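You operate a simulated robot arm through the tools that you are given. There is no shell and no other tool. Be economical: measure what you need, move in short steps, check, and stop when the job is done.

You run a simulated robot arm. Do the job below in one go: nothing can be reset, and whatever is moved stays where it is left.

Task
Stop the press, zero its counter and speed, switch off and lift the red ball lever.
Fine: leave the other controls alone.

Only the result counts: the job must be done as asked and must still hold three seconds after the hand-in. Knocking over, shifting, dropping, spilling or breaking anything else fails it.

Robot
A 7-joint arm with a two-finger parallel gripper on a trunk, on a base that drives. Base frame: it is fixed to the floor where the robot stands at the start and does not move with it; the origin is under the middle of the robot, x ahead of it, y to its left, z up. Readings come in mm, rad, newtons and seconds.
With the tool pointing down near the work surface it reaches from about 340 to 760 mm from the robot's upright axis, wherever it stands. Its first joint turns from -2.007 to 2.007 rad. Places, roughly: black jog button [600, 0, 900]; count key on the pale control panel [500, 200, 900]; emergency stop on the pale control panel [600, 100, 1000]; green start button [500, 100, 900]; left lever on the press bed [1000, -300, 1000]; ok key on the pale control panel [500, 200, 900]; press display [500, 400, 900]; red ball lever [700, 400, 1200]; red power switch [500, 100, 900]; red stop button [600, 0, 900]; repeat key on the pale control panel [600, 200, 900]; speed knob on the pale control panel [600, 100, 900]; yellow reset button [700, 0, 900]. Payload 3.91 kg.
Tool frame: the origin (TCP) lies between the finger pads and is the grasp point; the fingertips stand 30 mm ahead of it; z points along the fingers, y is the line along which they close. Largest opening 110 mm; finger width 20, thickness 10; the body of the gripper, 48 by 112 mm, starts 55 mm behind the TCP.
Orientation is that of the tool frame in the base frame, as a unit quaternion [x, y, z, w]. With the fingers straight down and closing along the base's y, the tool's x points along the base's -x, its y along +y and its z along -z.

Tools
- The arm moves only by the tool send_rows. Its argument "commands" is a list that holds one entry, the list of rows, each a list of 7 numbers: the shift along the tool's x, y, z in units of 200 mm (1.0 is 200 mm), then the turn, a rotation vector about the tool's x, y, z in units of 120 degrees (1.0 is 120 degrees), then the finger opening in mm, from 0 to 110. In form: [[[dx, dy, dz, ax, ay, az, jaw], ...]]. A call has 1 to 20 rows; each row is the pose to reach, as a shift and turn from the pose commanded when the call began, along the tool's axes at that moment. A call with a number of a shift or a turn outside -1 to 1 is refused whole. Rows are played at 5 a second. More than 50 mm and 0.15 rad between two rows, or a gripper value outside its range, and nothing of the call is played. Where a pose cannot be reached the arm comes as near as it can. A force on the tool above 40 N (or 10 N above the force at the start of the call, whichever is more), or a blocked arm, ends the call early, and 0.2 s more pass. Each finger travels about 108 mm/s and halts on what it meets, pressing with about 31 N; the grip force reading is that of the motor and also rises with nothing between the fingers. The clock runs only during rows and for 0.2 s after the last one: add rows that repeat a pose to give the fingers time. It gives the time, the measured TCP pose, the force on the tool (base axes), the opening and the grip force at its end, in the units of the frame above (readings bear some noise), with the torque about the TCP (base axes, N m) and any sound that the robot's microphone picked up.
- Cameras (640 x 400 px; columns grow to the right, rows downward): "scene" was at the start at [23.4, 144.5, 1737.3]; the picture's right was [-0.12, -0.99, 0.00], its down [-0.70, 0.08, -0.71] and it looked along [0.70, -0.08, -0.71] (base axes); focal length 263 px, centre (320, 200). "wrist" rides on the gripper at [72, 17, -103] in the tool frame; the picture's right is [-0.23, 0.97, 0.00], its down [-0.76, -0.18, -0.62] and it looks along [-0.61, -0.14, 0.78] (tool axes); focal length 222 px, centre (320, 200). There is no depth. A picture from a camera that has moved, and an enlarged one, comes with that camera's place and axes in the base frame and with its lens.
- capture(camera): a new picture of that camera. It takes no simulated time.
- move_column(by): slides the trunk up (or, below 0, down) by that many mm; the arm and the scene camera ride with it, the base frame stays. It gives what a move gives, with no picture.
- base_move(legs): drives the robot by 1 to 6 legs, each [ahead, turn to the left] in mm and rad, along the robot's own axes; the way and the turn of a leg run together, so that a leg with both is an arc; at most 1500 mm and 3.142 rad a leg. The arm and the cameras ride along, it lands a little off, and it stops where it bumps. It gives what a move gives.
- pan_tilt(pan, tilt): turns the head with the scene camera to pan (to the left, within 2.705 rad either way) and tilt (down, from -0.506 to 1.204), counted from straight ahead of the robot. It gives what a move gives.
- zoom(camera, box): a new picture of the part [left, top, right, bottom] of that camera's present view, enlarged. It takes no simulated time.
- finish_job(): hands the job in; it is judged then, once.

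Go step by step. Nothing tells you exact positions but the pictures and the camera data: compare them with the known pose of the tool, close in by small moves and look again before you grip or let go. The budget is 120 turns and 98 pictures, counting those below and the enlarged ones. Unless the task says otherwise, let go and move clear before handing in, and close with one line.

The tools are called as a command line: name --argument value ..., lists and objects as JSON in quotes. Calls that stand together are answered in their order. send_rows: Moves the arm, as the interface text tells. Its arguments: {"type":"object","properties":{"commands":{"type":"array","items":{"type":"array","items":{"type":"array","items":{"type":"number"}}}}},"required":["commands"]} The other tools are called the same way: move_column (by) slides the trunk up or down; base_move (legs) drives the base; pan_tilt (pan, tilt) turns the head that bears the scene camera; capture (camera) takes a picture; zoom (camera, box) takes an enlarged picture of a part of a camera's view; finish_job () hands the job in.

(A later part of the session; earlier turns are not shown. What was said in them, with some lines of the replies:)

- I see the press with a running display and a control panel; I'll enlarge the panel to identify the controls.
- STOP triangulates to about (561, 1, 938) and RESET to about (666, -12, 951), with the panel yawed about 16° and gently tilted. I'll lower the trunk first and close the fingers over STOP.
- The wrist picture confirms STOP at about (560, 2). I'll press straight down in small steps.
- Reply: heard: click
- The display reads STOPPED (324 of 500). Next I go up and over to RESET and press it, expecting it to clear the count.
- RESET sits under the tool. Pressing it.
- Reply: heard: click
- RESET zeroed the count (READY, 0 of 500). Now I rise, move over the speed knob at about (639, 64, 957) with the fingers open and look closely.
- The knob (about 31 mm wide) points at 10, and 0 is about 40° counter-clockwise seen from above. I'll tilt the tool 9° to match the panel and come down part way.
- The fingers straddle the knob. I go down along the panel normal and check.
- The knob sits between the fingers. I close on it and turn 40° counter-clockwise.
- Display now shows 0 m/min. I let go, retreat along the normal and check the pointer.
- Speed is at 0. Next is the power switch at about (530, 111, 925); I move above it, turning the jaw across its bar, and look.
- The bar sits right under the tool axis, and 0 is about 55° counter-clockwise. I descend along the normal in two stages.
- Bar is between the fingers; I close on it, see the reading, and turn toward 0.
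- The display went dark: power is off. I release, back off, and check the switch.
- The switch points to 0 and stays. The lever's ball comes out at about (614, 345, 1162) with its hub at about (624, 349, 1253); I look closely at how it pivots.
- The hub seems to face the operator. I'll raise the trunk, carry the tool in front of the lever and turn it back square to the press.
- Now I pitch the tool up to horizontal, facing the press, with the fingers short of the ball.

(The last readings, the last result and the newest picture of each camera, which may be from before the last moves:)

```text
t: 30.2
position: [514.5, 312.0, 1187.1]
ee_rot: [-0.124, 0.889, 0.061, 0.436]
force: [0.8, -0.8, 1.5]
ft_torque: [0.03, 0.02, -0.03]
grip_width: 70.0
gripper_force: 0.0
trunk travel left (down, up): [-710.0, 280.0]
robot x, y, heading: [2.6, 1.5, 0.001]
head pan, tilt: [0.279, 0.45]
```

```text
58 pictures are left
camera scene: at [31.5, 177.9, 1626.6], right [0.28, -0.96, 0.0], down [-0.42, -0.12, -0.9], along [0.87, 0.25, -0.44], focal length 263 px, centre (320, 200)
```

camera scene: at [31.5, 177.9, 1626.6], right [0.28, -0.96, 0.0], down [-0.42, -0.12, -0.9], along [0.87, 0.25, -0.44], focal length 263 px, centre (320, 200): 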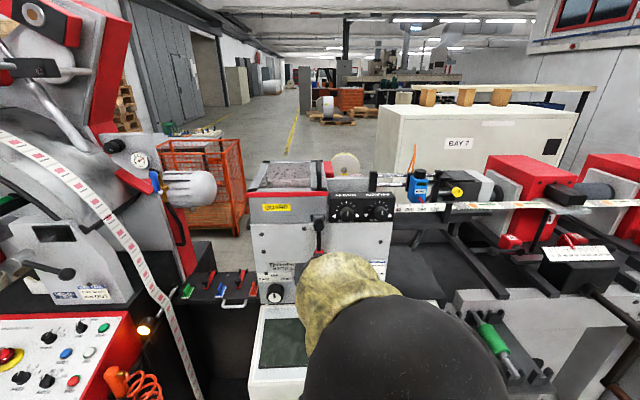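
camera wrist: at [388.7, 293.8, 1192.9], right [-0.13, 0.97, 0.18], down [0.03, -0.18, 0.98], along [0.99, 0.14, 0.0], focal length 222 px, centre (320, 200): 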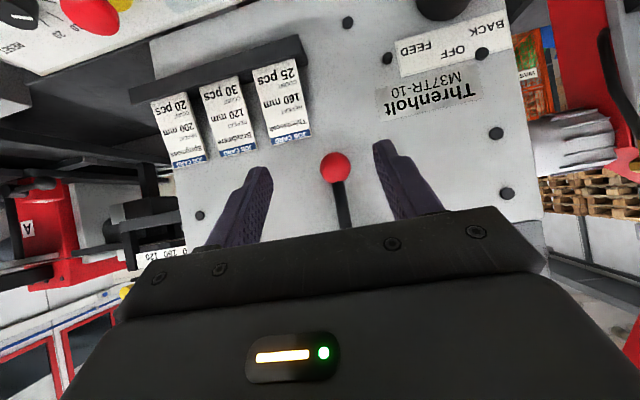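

The ball's place is confirmed at (614, 346, 1162). I continue the pitch to fully horizontal and drop to ball height.

send_rows --commands '[[[0.02, 0.006, 0.02, 0, -0.06, 0, 70], [0.04, 0.012, 0.04, 0, -0.12, 0, 70], [0.06, 0.018, 0.06, 0, -0.18, 0, 70], [0.07, 0.024, 0.08, 0, -0.24, 0, 70], [0.083, 0.024, 0.096, 0, -0.3, 0, 70], [0.083, 0.024, 0.096, 0, -0.315, 0, 70], [0.083, 0.024, 0.096, 0, -0.315, 0, 70]]]'

capture --camera "wrist"

zoom --camera "scene" --box '[240, 150, 400, 250]'

```text
t: 31.8
position: [519.5, 319.9, 1162.7]
ee_rot: [-0.098, 0.7, 0.099, 0.7]
force: [0.1, 0.6, 0.0]
ft_torque: [-0.01, -0.02, 0.05]
grip_width: 70.1
gripper_force: 0.0
trunk travel left (down, up): [-710.0, 280.0]
robot x, y, heading: [-2.3, -1.2, -0.002]
head pan, tilt: [0.279, 0.45]
```

```text
57 pictures are left
camera wrist: at [413.9, 307.5, 1089.0], right [-0.27, 0.94, 0.23], down [-0.55, -0.34, 0.76], along [0.79, 0.08, 0.61], focal length 222 px, centre (320, 200)
```

wrist: 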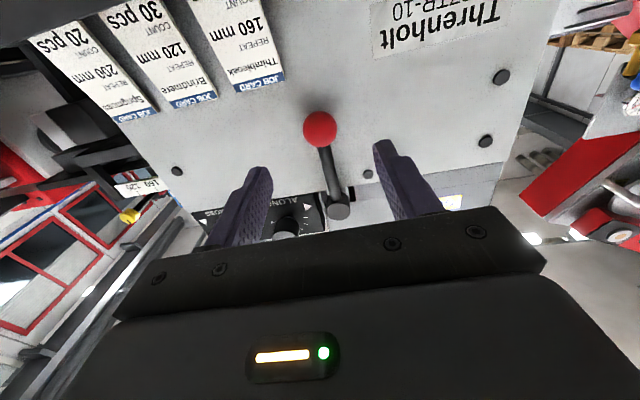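

```text
4.00 times, centred on (320, 200) of scene
camera zoom: at [30.9, 179.5, 1626.4], right [0.28, -0.96, 0.0], down [-0.42, -0.12, -0.9], along [0.87, 0.25, -0.44], focal length 1050 px, centre (320, 200)
```

zoom: 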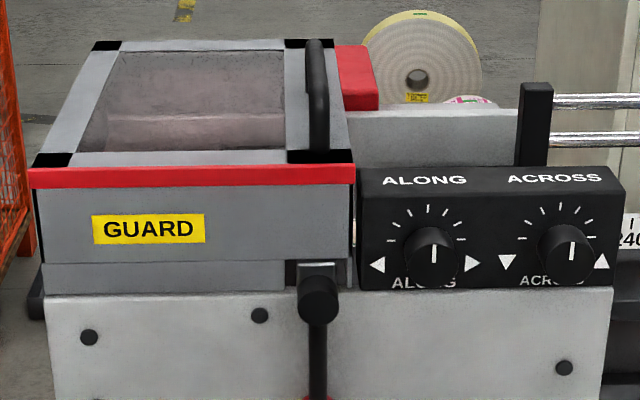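

zoom --camera "wrist" --box '[264, 90, 408, 240]'

```text
2.67 times, centred on (336, 165) of wrist
camera zoom: at [413.9, 307.5, 1089.0], right [-0.27, 0.94, 0.23], down [-0.55, -0.34, 0.76], along [0.79, 0.08, 0.61], focal length 592 px, centre (277, 293)
```

zoom: 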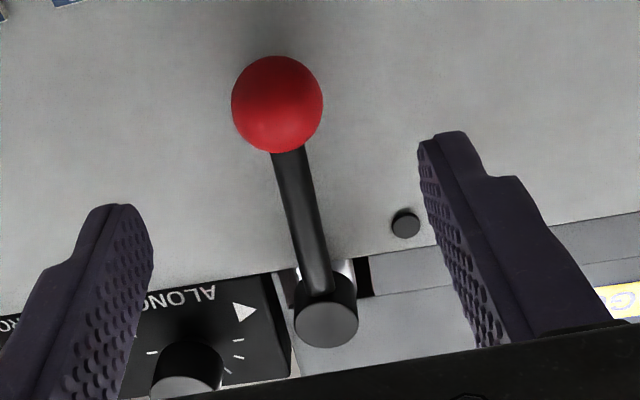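

From below, the hub's axis is square to the press face, so the lever should swing in the plane of the face. I move in so the open fingers straddle the ball.

send_rows --commands '[[[0, 0, 0.15, 0, 0, 0, 70], [0, 0, 0.28, 0, 0, 0, 66], [0, 0, 0.36, 0, 0, 0, 62], [0, 0, 0.4, 0, 0, 0, 60], [0, 0, 0.4, 0, 0, 0, 60]]]'

capture --camera "wrist"

zoom --camera "scene" --box '[240, 170, 400, 270]'

```text
t: 33.0
position: [595.7, 342.0, 1160.6]
ee_rot: [-0.098, 0.7, 0.098, 0.7]
force: [0.1, -0.1, -0.2]
ft_torque: [0.04, 0.0, 0.03]
grip_width: 59.7
gripper_force: 0.1
trunk travel left (down, up): [-710.0, 280.0]
robot x, y, heading: [-1.1, -0.4, 0.003]
head pan, tilt: [0.279, 0.45]
```

```text
54 pictures are left
camera wrist: at [490.4, 329.4, 1088.3], right [-0.27, 0.94, 0.23], down [-0.55, -0.34, 0.76], along [0.79, 0.08, 0.61], focal length 222 px, centre (320, 200)
```

wrist: 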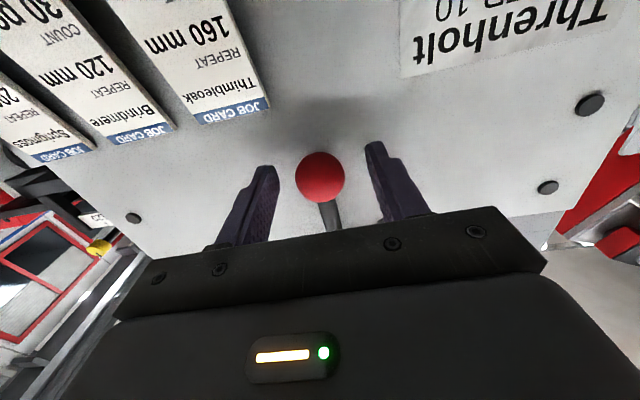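

```text
4.00 times, centred on (320, 220) of scene
camera zoom: at [30.8, 179.6, 1626.4], right [0.28, -0.96, 0.0], down [-0.42, -0.12, -0.9], along [0.87, 0.25, -0.44], focal length 1050 px, centre (320, 120)
```

zoom: 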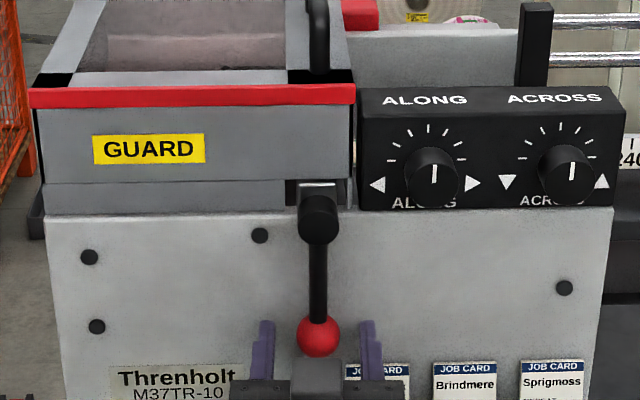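

The ball is centred between the fingers. I close on it and probe with a small move to the left, watching the force.

send_rows --commands '[[[0, 0, 0, 0, 0, 0, 45], [0, 0, 0, 0, 0, 0, 30], [0, 0, 0, 0, 0, 0, 22], [0, 0, 0, 0, 0, 0, 22]]]'

send_rows --commands '[[[0, 0.015, 0, 0, 0, 0, 22], [0, 0.03, 0, 0, 0, 0, 22], [0, 0.04, 0, 0, 0, 0, 22], [0, 0.04, 0, 0, 0, 0, 22]]]'

send_rows --commands '[[[0, -0.02, 0, 0, 0, 0, 22], [0, -0.04, 0, 0, 0, 0, 22], [0, -0.06, 0, 0, 0, 0, 22], [0, -0.08, 0, 0, 0, 0, 22], [0, -0.08, 0, 0, 0, 0, 22]]]'

```text
t: 34.0
position: [595.5, 342.3, 1159.8]
ee_rot: [-0.099, 0.7, 0.098, 0.7]
force: [0.0, 0.1, 1.1]
ft_torque: [0.04, 0.0, -0.04]
grip_width: 31.5
gripper_force: 44.6
trunk travel left (down, up): [-710.0, 280.0]
robot x, y, heading: [-3.6, 0.5, 0.002]
head pan, tilt: [0.279, 0.45]
```

```text
t: 35.0
position: [594.7, 347.5, 1161.8]
ee_rot: [-0.098, 0.7, 0.098, 0.7]
force: [-3.9, -14.2, -6.3]
ft_torque: [0.51, 0.6, -0.28]
grip_width: 31.4
gripper_force: 45.7
trunk travel left (down, up): [-710.0, 280.0]
robot x, y, heading: [-2.3, 0.5, -0.004]
head pan, tilt: [0.279, 0.45]
```

```text
t: 36.2
position: [596.8, 342.1, 1160.8]
ee_rot: [-0.102, 0.699, 0.1, 0.701]
force: [2.1, 24.1, 4.0]
ft_torque: [-0.27, -0.01, 0.62]
grip_width: 31.3
gripper_force: 44.9
trunk travel left (down, up): [-710.0, 280.0]
robot x, y, heading: [-1.8, 0.8, 0.0]
head pan, tilt: [0.279, 0.45]
```

Both sideways directions resist, so the lever doesn't swing that way. I return to centre and probe pulling it outward.

send_rows --commands '[[[0, 0.02, 0, 0, 0, 0, 22], [0, 0.04, 0, 0, 0, 0, 22], [0, 0.04, 0, 0, 0, 0, 22]]]'

send_rows --commands '[[[0, 0, -0.015, 0, 0, 0, 22], [0, 0, -0.03, 0, 0, 0, 22], [-0.003, 0, -0.05, 0, 0, 0, 22], [-0.003, 0, -0.05, 0, 0, 0, 22]]]'

zoom --camera "scene" --box '[240, 170, 400, 270]'

```text
t: 37.0
position: [596.1, 341.2, 1161.5]
ee_rot: [-0.097, 0.701, 0.096, 0.7]
force: [-0.3, 8.0, 3.1]
ft_torque: [0.25, -0.28, -0.18]
grip_width: 31.4
gripper_force: 44.9
trunk travel left (down, up): [-710.0, 280.0]
robot x, y, heading: [2.1, -0.6, -0.004]
head pan, tilt: [0.279, 0.45]
```

```text
t: 37.7
position: [594.4, 341.1, 1162.1]
ee_rot: [-0.097, 0.7, 0.097, 0.701]
force: [24.5, 9.5, -2.6]
ft_torque: [-0.18, 0.89, 0.19]
grip_width: 31.4
gripper_force: 45.4
trunk travel left (down, up): [-710.0, 280.0]
robot x, y, heading: [-1.6, -2.8, -0.003]
head pan, tilt: [0.279, 0.45]
stopped in row 3: the force on the tool passed its limit at 41 N (the readings are from after the stop); the commanded pose is now the measured one
```

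```text
4.00 times, centred on (320, 220) of scene
camera zoom: at [36.5, 182.1, 1625.6], right [0.27, -0.96, 0.0], down [-0.42, -0.12, -0.9], along [0.86, 0.25, -0.44], focal length 1050 px, centre (320, 120)
```

zoom: 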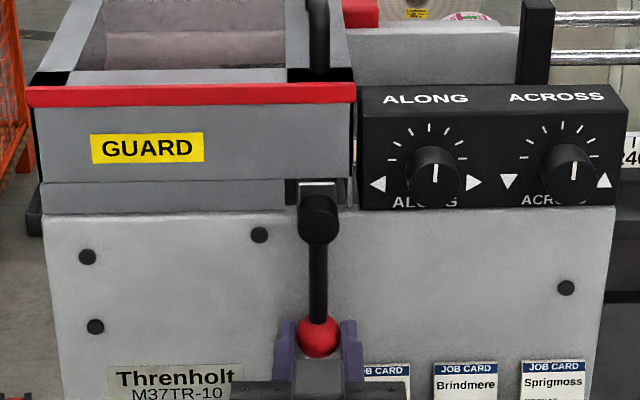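

Outward is blocked stiffly too. I relax the grip, re-centre, and try a longer push to the left up to the force limit.

send_rows --commands '[[[0, 0, 0, 0, 0, 0, 40], [0, 0, 0, 0, 0, 0, 46], [0, 0, 0.01, 0, 0, 0, 46], [0, 0, 0.01, 0, 0, 0, 46]]]'

zoom --camera "wrist" --box '[220, 80, 420, 240]'

zoom --camera "scene" --box '[280, 195, 360, 245]'

```text
t: 38.7
position: [592.6, 340.7, 1164.1]
ee_rot: [-0.097, 0.698, 0.099, 0.702]
force: [-0.6, -0.6, 0.1]
ft_torque: [0.02, 0.0, 0.0]
grip_width: 46.0
gripper_force: 0.1
trunk travel left (down, up): [-710.0, 280.0]
robot x, y, heading: [-2.3, -2.1, -0.001]
head pan, tilt: [0.279, 0.45]
```

```text
2.50 times, centred on (320, 160) of wrist
camera zoom: at [488.6, 327.7, 1091.0], right [-0.27, 0.94, 0.23], down [-0.56, -0.34, 0.76], along [0.79, 0.08, 0.61], focal length 555 px, centre (320, 300)
```

zoom: 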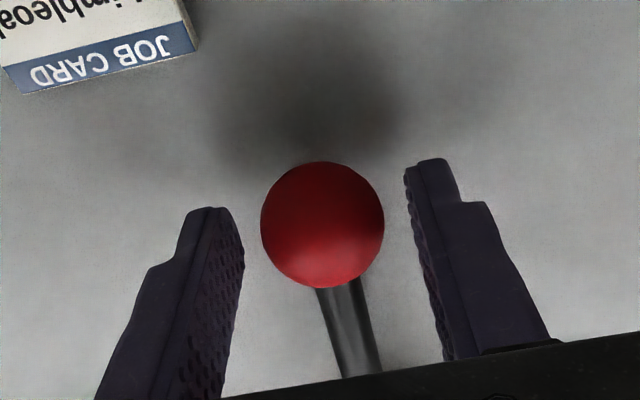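

```text
8.00 times, centred on (320, 220) of scene
camera zoom: at [30.8, 179.6, 1626.4], right [0.28, -0.96, 0.0], down [-0.42, -0.12, -0.9], along [0.87, 0.25, -0.44], focal length 2100 px, centre (320, 40)
```

zoom: 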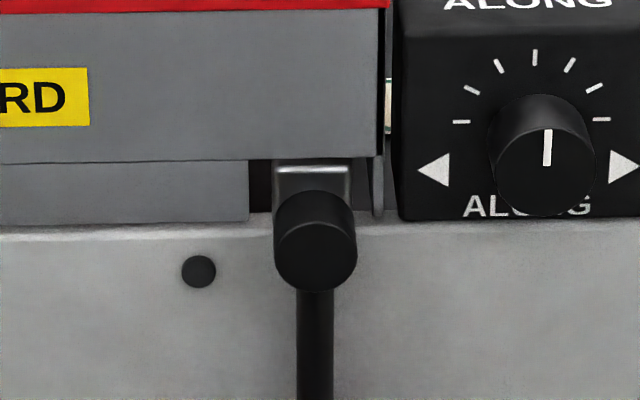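

The hub clearly turns about the face normal, so I grip again and push left along the arc with the tool rolling along.

send_rows --commands '[[[0, 0, 0, 0, 0, 0, 30], [0, 0, 0, 0, 0, 0, 20], [0, 0, 0, 0, 0, 0, 20]]]'

send_rows --commands '[[[-0.0011, 0.0317, 0, 0, 0, 0.0333, 20], [-0.0044, 0.0633, 0, 0, 0, 0.0667, 20], [-0.0099, 0.0946, 0, 0, 0, 0.1, 20], [-0.0176, 0.1254, 0, 0, 0, 0.1333, 20], [-0.0274, 0.1556, 0, 0, 0, 0.1667, 20]]]'

zoom --camera "scene" --box '[240, 170, 400, 270]'

```text
t: 39.5
position: [591.8, 341.9, 1163.1]
ee_rot: [-0.098, 0.698, 0.099, 0.702]
force: [1.0, 2.8, 0.7]
ft_torque: [-0.08, -0.02, 0.13]
grip_width: 31.3
gripper_force: 45.2
trunk travel left (down, up): [-710.0, 280.0]
robot x, y, heading: [-0.9, -0.8, 0.005]
head pan, tilt: [0.279, 0.45]
```

```text
t: 40.7
position: [584.0, 369.4, 1167.5]
ee_rot: [0.027, 0.705, 0.219, 0.674]
force: [-10.3, -6.3, -7.5]
ft_torque: [-0.02, 1.18, 0.23]
grip_width: 31.4
gripper_force: 45.0
trunk travel left (down, up): [-710.0, 280.0]
robot x, y, heading: [-0.9, 2.4, 0.002]
head pan, tilt: [0.279, 0.45]
```

```text
4.00 times, centred on (320, 220) of scene
camera zoom: at [30.1, 179.0, 1626.3], right [0.28, -0.96, 0.0], down [-0.42, -0.12, -0.9], along [0.87, 0.25, -0.43], focal length 1050 px, centre (320, 120)
```

zoom: 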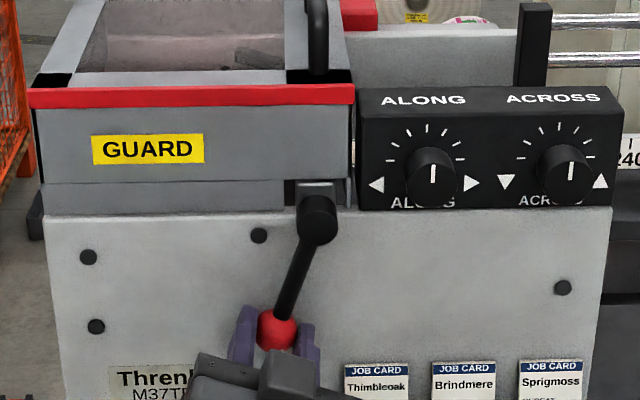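

It swings left freely. I continue along the arc, step by step.

send_rows --commands '[[[-0.0017, 0.0397, 0, 0, 0, 0.0417, 20], [-0.0069, 0.079, 0, 0, 0, 0.0833, 20], [-0.0155, 0.1178, 0, 0, 0, 0.125, 20], [-0.0274, 0.1555, 0, 0, 0, 0.1667, 20], [-0.0426, 0.1923, 0, 0, 0, 0.2083, 20], [-0.061, 0.2275, 0, 0, 0, 0.25, 20], [-0.0823, 0.261, 0, 0, 0, 0.2917, 20], [-0.1065, 0.2925, 0, 0, 0, 0.3333, 20]]]'

capture --camera "scene"

zoom --camera "scene" --box '[240, 150, 400, 250]'

```text
t: 42.5
position: [567.9, 418.2, 1210.8]
ee_rot: [0.264, 0.653, 0.438, 0.559]
force: [-17.3, 7.1, -8.0]
ft_torque: [0.06, 0.7, 1.16]
grip_width: 31.0
gripper_force: 44.9
trunk travel left (down, up): [-710.0, 280.0]
robot x, y, heading: [-1.1, 4.3, -0.003]
head pan, tilt: [0.279, 0.45]
```

```text
48 pictures are left
camera scene: at [28.3, 181.8, 1626.2], right [0.28, -0.96, 0.0], down [-0.42, -0.12, -0.9], along [0.87, 0.25, -0.43], focal length 263 px, centre (320, 200)
```

scene: 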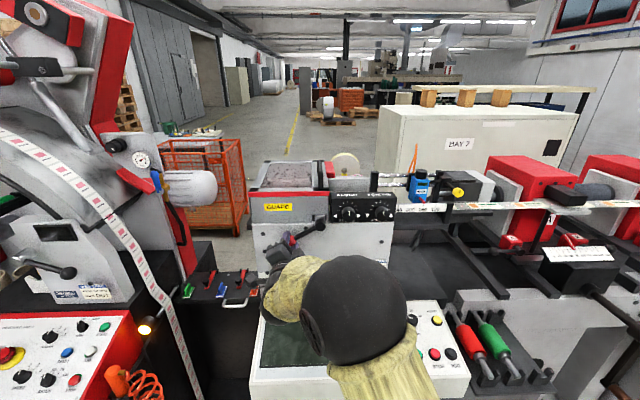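

```text
4.00 times, centred on (320, 200) of scene
camera zoom: at [28.3, 181.8, 1626.2], right [0.28, -0.96, 0.0], down [-0.42, -0.12, -0.9], along [0.87, 0.25, -0.43], focal length 1050 px, centre (320, 200)
```

zoom: 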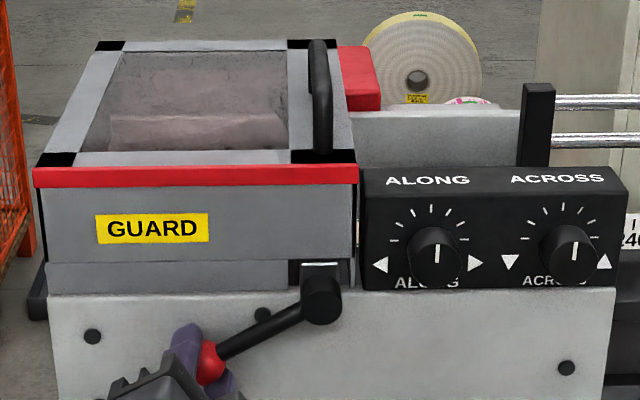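

About 60° lifted. I go on with small corrections for the radius and depth.

send_rows --commands '[[[0.0032, 0.0414, -0.006, 0, 0, 0.0417, 20], [0.0028, 0.0825, -0.0125, 0, 0, 0.0833, 20], [-0.0037, 0.123, -0.0125, 0, 0, 0.125, 20], [-0.0162, 0.1625, -0.0125, 0, 0, 0.1667, 20], [-0.032, 0.2005, -0.0125, 0, 0, 0.2083, 20], [-0.051, 0.2375, -0.0125, 0, 0, 0.25, 20]]]'

zoom --camera "scene" --box '[240, 150, 400, 250]'

```text
t: 43.5
position: [567.4, 424.2, 1226.3]
ee_rot: [0.371, 0.609, 0.512, 0.479]
force: [-0.5, 0.1, -3.9]
ft_torque: [0.21, -0.13, -0.1]
grip_width: 31.3
gripper_force: 45.3
trunk travel left (down, up): [-710.0, 280.0]
robot x, y, heading: [5.0, 1.2, -0.006]
head pan, tilt: [0.279, 0.45]
stopped in row 4: the force on the tool passed its limit at 44 N (the readings are from after the stop); the commanded pose is now the measured one
```

```text
4.00 times, centred on (320, 200) of scene
camera zoom: at [31.6, 180.3, 1626.5], right [0.27, -0.96, 0.0], down [-0.42, -0.12, -0.9], along [0.87, 0.25, -0.44], focal length 1050 px, centre (320, 200)
```

zoom: 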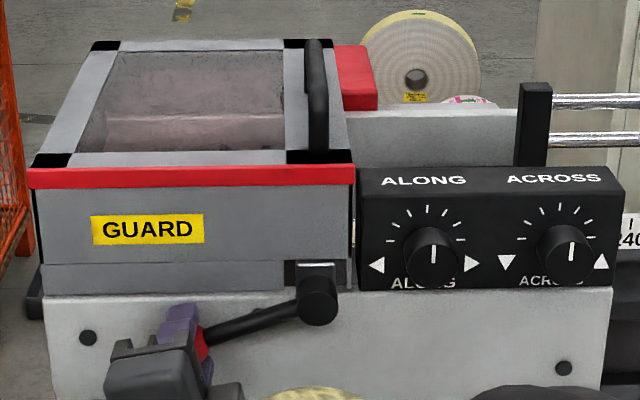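

It met something at about 73°. I try a little further to tell an end stop from a bind.

send_rows --commands '[[[0.001, 0.0205, -0.002, 0, 0, 0.0208, 20], [0.001, 0.0414, -0.004, 0, 0, 0.0417, 20], [-0.002, 0.062, -0.004, 0, 0, 0.0625, 20]]]'

zoom --camera "scene" --box '[256, 180, 352, 240]'

capture --camera "wrist"

```text
t: 44.2
position: [568.0, 422.6, 1227.9]
ee_rot: [0.407, 0.594, 0.529, 0.449]
force: [3.7, 0.5, -6.4]
ft_torque: [0.12, 0.02, 0.25]
grip_width: 31.3
gripper_force: 44.7
trunk travel left (down, up): [-710.0, 280.0]
robot x, y, heading: [0.4, 1.8, 0.002]
head pan, tilt: [0.279, 0.45]
stopped in row 3: the force on the tool passed its limit at 55 N (the readings are from after the stop); the commanded pose is now the measured one
```

```text
6.67 times, centred on (304, 210) of scene
camera zoom: at [32.7, 180.2, 1626.7], right [0.27, -0.96, 0.0], down [-0.42, -0.12, -0.9], along [0.87, 0.25, -0.44], focal length 1750 px, centre (427, 133)
```

zoom: 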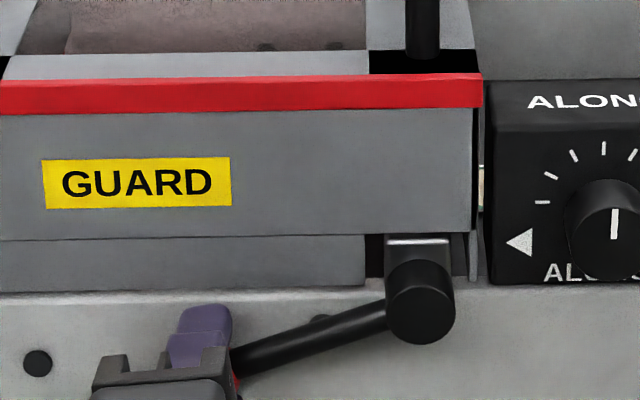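

```text
44 pictures are left
camera wrist: at [448.1, 465.6, 1240.4], right [0.07, -0.11, 0.99], down [-0.4, -0.91, -0.08], along [0.91, -0.39, -0.11], focal length 222 px, centre (320, 200)
```

wrist: 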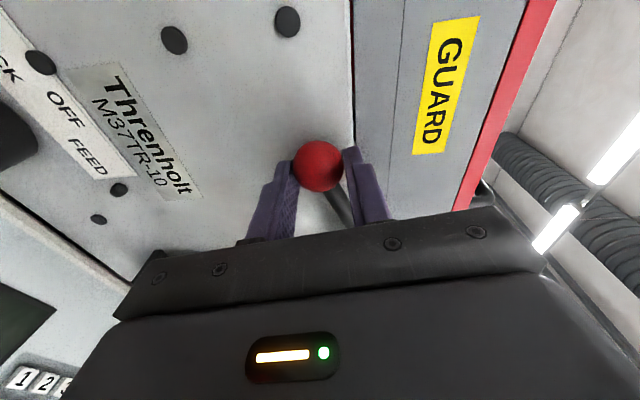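

The upper finger is touching the underside of the guard, so that's what stops me. I back down 12° first, then open and withdraw to see whether the lever holds.

send_rows --commands '[[[0, -0.0414, 0, 0, 0, -0.0417, 20], [-0.005, -0.0825, 0, 0, 0, -0.0833, 20], [-0.007, -0.1, 0, 0, 0, -0.1, 20], [-0.007, -0.1, 0, 0, 0, -0.1, 20], [-0.007, -0.1, 0, 0, 0, -0.1, 36], [-0.007, -0.1, 0, 0, 0, -0.1, 42], [-0.007, -0.1, 0, 0, 0, -0.1, 42]]]'

zoom --camera "scene" --box '[240, 170, 400, 270]'

capture --camera "wrist"

```text
t: 45.8
position: [566.1, 420.0, 1209.8]
ee_rot: [0.341, 0.632, 0.481, 0.502]
force: [-1.8, 2.5, 3.0]
ft_torque: [-0.02, -0.08, 0.1]
grip_width: 43.8
gripper_force: 1.5
trunk travel left (down, up): [-710.0, 280.0]
robot x, y, heading: [-5.8, -1.0, -0.002]
head pan, tilt: [0.279, 0.45]
```

```text
4.00 times, centred on (320, 220) of scene
camera zoom: at [30.6, 179.9, 1626.4], right [0.27, -0.96, 0.0], down [-0.42, -0.12, -0.9], along [0.87, 0.25, -0.44], focal length 1050 px, centre (320, 120)
```

zoom: 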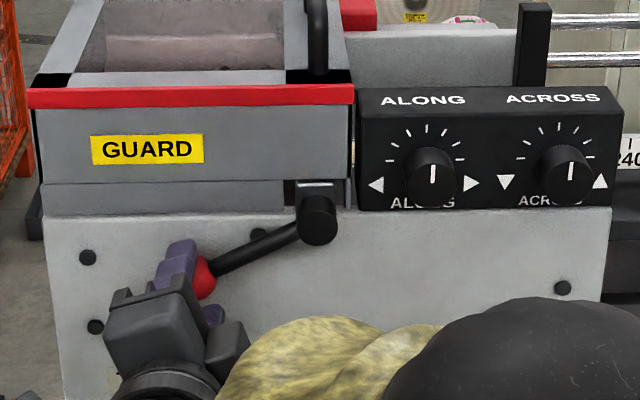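

```text
42 pictures are left
camera wrist: at [444.9, 462.8, 1206.7], right [0.01, 0.09, 1.0], down [-0.39, -0.92, 0.08], along [0.92, -0.39, 0.03], focal length 222 px, centre (320, 200)
```

wrist: 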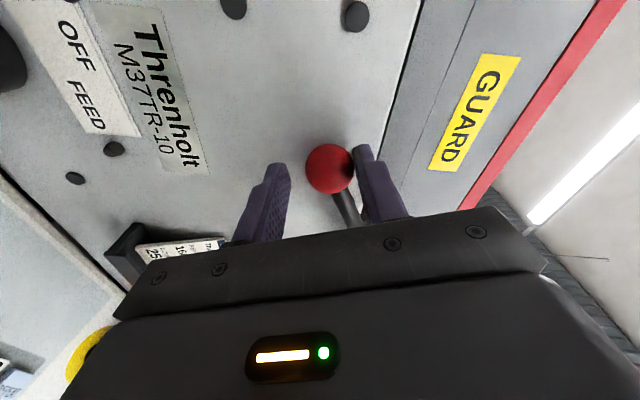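

The lever stays up. I centre the fingers and withdraw straight out to look at it.

send_rows --commands '[[[0, 0.02, 0, 0, 0, 0, 44], [0, 0.02, -0.1, 0, 0, 0, 44], [0, 0.02, -0.25, 0, 0, 0, 44], [0, 0.02, -0.35, 0, 0, 0, 44], [0, 0.02, -0.35, 0, 0, 0, 44]]]'

zoom --camera "scene" --box '[240, 170, 400, 270]'

capture --camera "wrist"

```text
t: 47.0
position: [497.7, 402.3, 1214.8]
ee_rot: [0.343, 0.632, 0.481, 0.502]
force: [1.0, 0.7, 0.9]
ft_torque: [-0.02, 0.01, -0.03]
grip_width: 44.1
gripper_force: 0.0
trunk travel left (down, up): [-710.0, 280.0]
robot x, y, heading: [-0.1, 0.0, -0.001]
head pan, tilt: [0.279, 0.45]
```

```text
4.00 times, centred on (320, 220) of scene
camera zoom: at [31.4, 179.7, 1626.3], right [0.27, -0.96, 0.0], down [-0.42, -0.12, -0.9], along [0.87, 0.25, -0.44], focal length 1050 px, centre (320, 120)
```

zoom: 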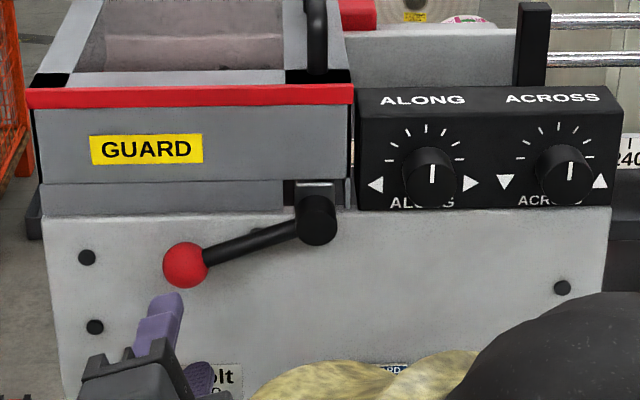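

```text
40 pictures are left
camera wrist: at [377.9, 444.9, 1212.0], right [0.01, 0.09, 1.0], down [-0.39, -0.92, 0.08], along [0.92, -0.39, 0.03], focal length 222 px, centre (320, 200)
```

wrist: 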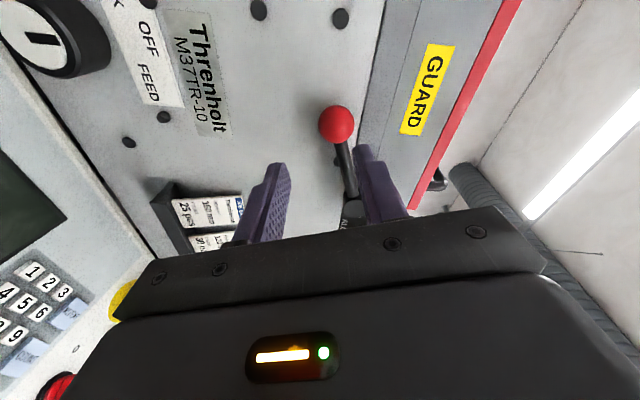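

The lever snapped up on its own to about 70° and holds there, which looks like its upper end. To make sure, I'll put the closed fingers under the ball and push up gently.

send_rows --commands '[[[-0.01, -0.06, 0, 0, 0, 0, 20], [-0.0145, -0.112, 0, 0, 0, 0, 0], [-0.0145, -0.112, 0.1, 0, 0, 0, 0], [-0.0145, -0.112, 0.25, 0, 0, 0, 0], [-0.0145, -0.112, 0.39, 0, 0, 0, 0], [-0.0145, -0.112, 0.39, 0, 0, 0, 0]]]'

capture --camera "wrist"

zoom --camera "scene" --box '[240, 170, 400, 270]'

```text
t: 48.4
position: [576.0, 412.6, 1193.1]
ee_rot: [0.342, 0.632, 0.48, 0.503]
force: [0.9, 0.1, -0.3]
ft_torque: [0.02, 0.04, -0.01]
grip_width: 0.0
gripper_force: 30.9
trunk travel left (down, up): [-710.0, 280.0]
robot x, y, heading: [0.7, 4.5, -0.002]
head pan, tilt: [0.279, 0.45]
```

```text
39 pictures are left
camera wrist: at [456.7, 455.9, 1189.5], right [0.01, 0.09, 1.0], down [-0.39, -0.92, 0.08], along [0.92, -0.39, 0.03], focal length 222 px, centre (320, 200)
```

wrist: 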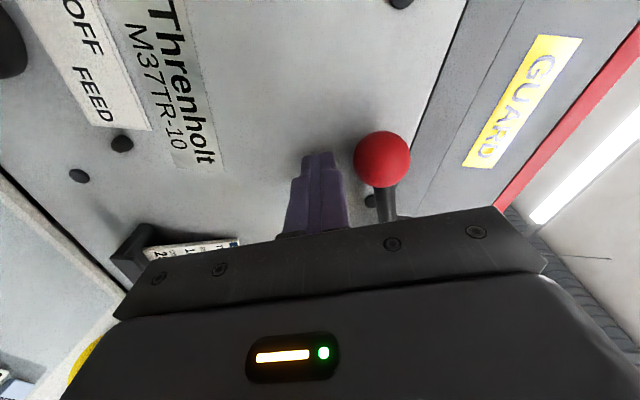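

```text
4.00 times, centred on (320, 220) of scene
camera zoom: at [31.0, 179.6, 1626.4], right [0.27, -0.96, 0.0], down [-0.42, -0.12, -0.9], along [0.87, 0.25, -0.44], focal length 1050 px, centre (320, 120)
```

zoom: 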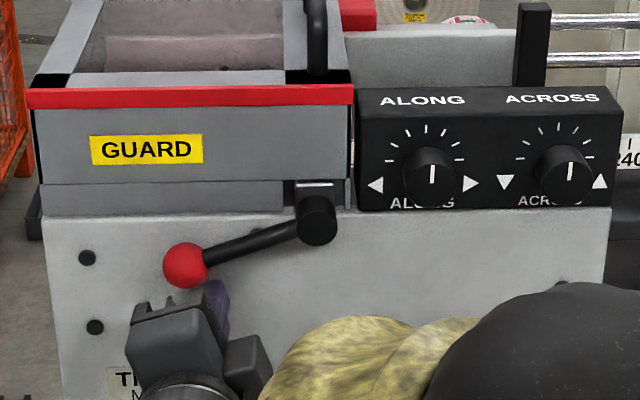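

Fingers sit just below the ball. I push up along the arc in small steps.

send_rows --commands '[[[0, 0.03, 0, 0, 0, 0, 0], [0, 0.045, 0, 0, 0, 0, 0], [0, 0.055, 0, 0, 0, 0, 0], [0, 0.065, 0, 0, 0, 0, 0], [0, 0.075, 0, 0, 0, 0, 0], [0, 0.085, 0, 0, 0, 0, 0]]]'

zoom --camera "scene" --box '[240, 170, 400, 270]'

```text
t: 49.8
position: [575.7, 417.0, 1203.4]
ee_rot: [0.344, 0.635, 0.478, 0.5]
force: [-8.5, -12.7, -28.4]
ft_torque: [-0.08, -0.12, 0.07]
grip_width: 0.2
gripper_force: 31.0
trunk travel left (down, up): [-710.0, 280.0]
robot x, y, heading: [-2.6, 0.9, -0.002]
head pan, tilt: [0.279, 0.45]
```

```text
4.00 times, centred on (320, 220) of scene
camera zoom: at [32.6, 179.4, 1625.9], right [0.27, -0.96, 0.0], down [-0.42, -0.12, -0.9], along [0.87, 0.25, -0.44], focal length 1050 px, centre (320, 120)
```

zoom: 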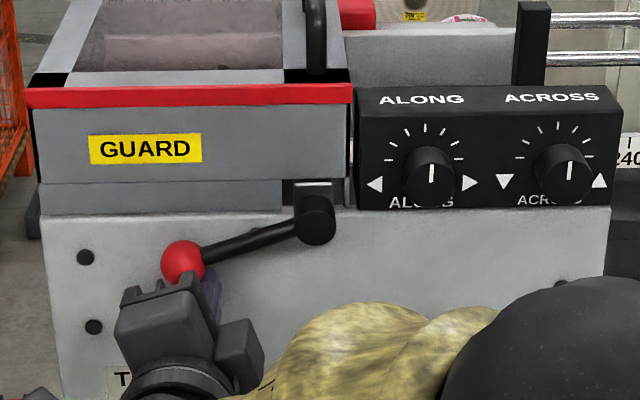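

It holds firm at about 32 N without moving, so the lever is at its upper end stop. I back off and withdraw, then check everything.

send_rows --commands '[[[0, -0.05, 0, 0, 0, 0, 0], [0, -0.1, 0, 0, 0, 0, 0], [0, -0.1, -0.15, 0, 0, 0, 0], [0, -0.1, -0.35, 0, 0, 0, 0], [0, -0.1, -0.55, 0, 0, 0, 0], [0, -0.1, -0.7, 0, 0, 0, 0], [0, -0.1, -0.7, 0, 0, 0, 0]]]'

pan_tilt --pan 0.1 --tilt 0.6

capture --camera "scene"

zoom --camera "scene" --box '[170, 100, 330, 200]'

capture --camera "wrist"

```text
t: 51.4
position: [441.6, 374.4, 1194.6]
ee_rot: [0.344, 0.632, 0.48, 0.502]
force: [-0.2, -0.1, 0.8]
ft_torque: [0.0, -0.03, 0.01]
grip_width: 0.0
gripper_force: 31.1
trunk travel left (down, up): [-710.0, 280.0]
robot x, y, heading: [-0.6, -0.2, -0.001]
head pan, tilt: [0.279, 0.45]
```

```text
t: 52.1
position: [441.3, 375.2, 1193.9]
ee_rot: [0.343, 0.632, 0.481, 0.503]
force: [-0.6, -0.1, -0.3]
ft_torque: [0.0, -0.01, -0.02]
grip_width: 0.0
gripper_force: 30.4
trunk travel left (down, up): [-710.0, 280.0]
robot x, y, heading: [0.7, -0.3, -0.003]
head pan, tilt: [0.099, 0.6]
```

```text
36 pictures are left
camera scene: at [30.8, 163.2, 1612.8], right [0.1, -1.0, 0.0], down [-0.56, -0.06, -0.83], along [0.82, 0.08, -0.56], focal length 263 px, centre (320, 200)
```

scene: 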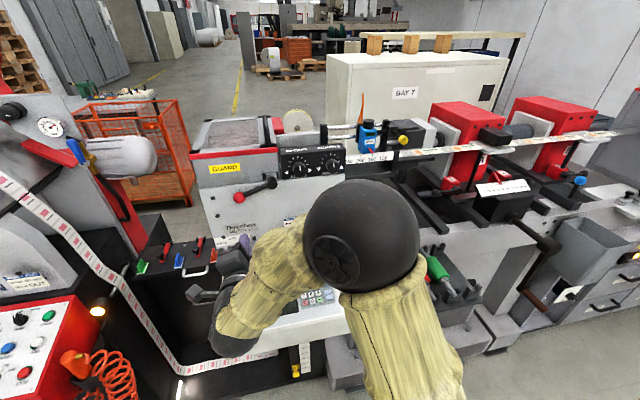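

```text
4.00 times, centred on (250, 150) of scene
camera zoom: at [30.8, 163.2, 1612.8], right [0.1, -1.0, 0.0], down [-0.56, -0.06, -0.83], along [0.82, 0.08, -0.56], focal length 1050 px, centre (600, 400)
```

zoom: 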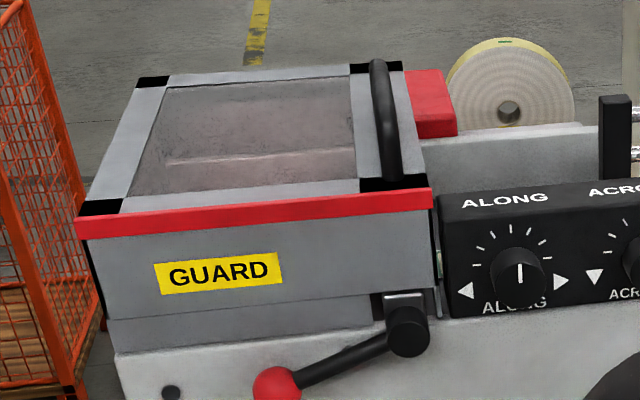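

```text
34 pictures are left
camera wrist: at [321.1, 417.5, 1191.8], right [0.01, 0.09, 1.0], down [-0.39, -0.92, 0.08], along [0.92, -0.39, 0.03], focal length 222 px, centre (320, 200)
```

wrist: 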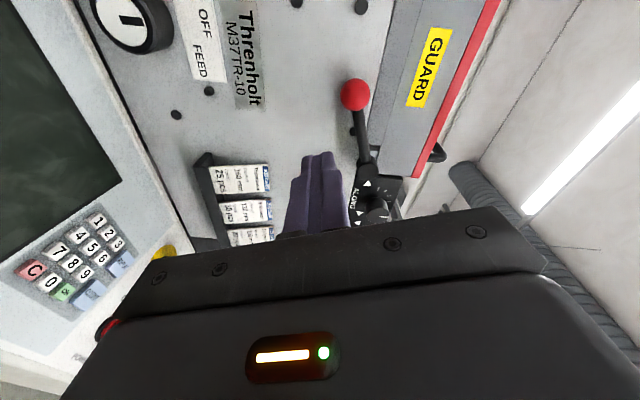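

The lever stays up and the guard is undisturbed. I raise the trunk to move clear and check the panel once more.

move_column --by 250

pan_tilt --pan 0.0 --tilt 0.85

capture --camera "scene"

capture --camera "wrist"

```text
t: 54.7
position: [441.1, 375.4, 1443.7]
ee_rot: [0.342, 0.632, 0.481, 0.502]
force: [0.3, 0.4, 0.4]
ft_torque: [0.03, 0.02, -0.01]
grip_width: 0.0
gripper_force: 31.1
trunk travel left (down, up): [-960.0, 30.0]
robot x, y, heading: [1.6, 1.0, -0.0]
head pan, tilt: [0.099, 0.6]
```

```text
t: 55.5
position: [442.0, 374.2, 1445.3]
ee_rot: [0.343, 0.632, 0.481, 0.502]
force: [-0.4, -0.4, -0.4]
ft_torque: [0.02, -0.01, 0.03]
grip_width: 0.2
gripper_force: 30.7
trunk travel left (down, up): [-960.0, 30.0]
robot x, y, heading: [-3.4, 2.0, -0.001]
head pan, tilt: [0.0, 0.85]
```

```text
33 pictures are left
camera scene: at [21.0, 154.4, 1842.0], right [0.0, -1.0, 0.0], down [-0.75, 0.0, -0.66], along [0.66, 0.0, -0.75], focal length 263 px, centre (320, 200)
```

scene: 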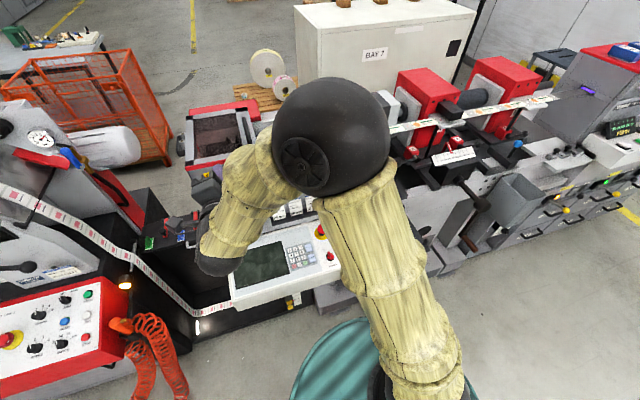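

```text
32 pictures are left
camera wrist: at [321.0, 417.5, 1441.8], right [0.01, 0.09, 1.0], down [-0.39, -0.92, 0.08], along [0.92, -0.39, 0.03], focal length 222 px, centre (320, 200)
```

wrist: 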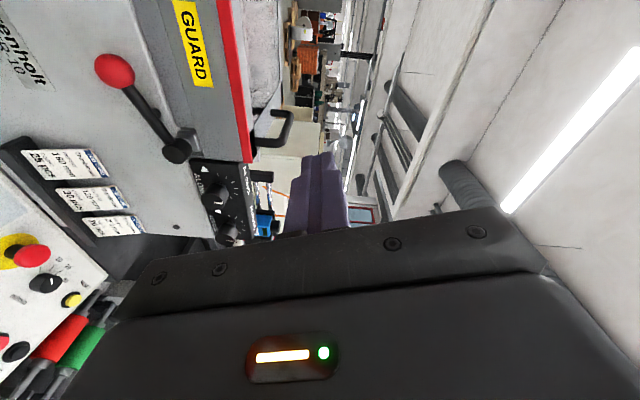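

The display is still dark, the lever is up, and the other controls look untouched with the arm clear. I hand in.

finish_job

```text
The job is handed in.
```

The press is stopped, the counter reads 0, the speed is at 0, and the power is off. The red ball lever is lifted to its upper stop and holds there.
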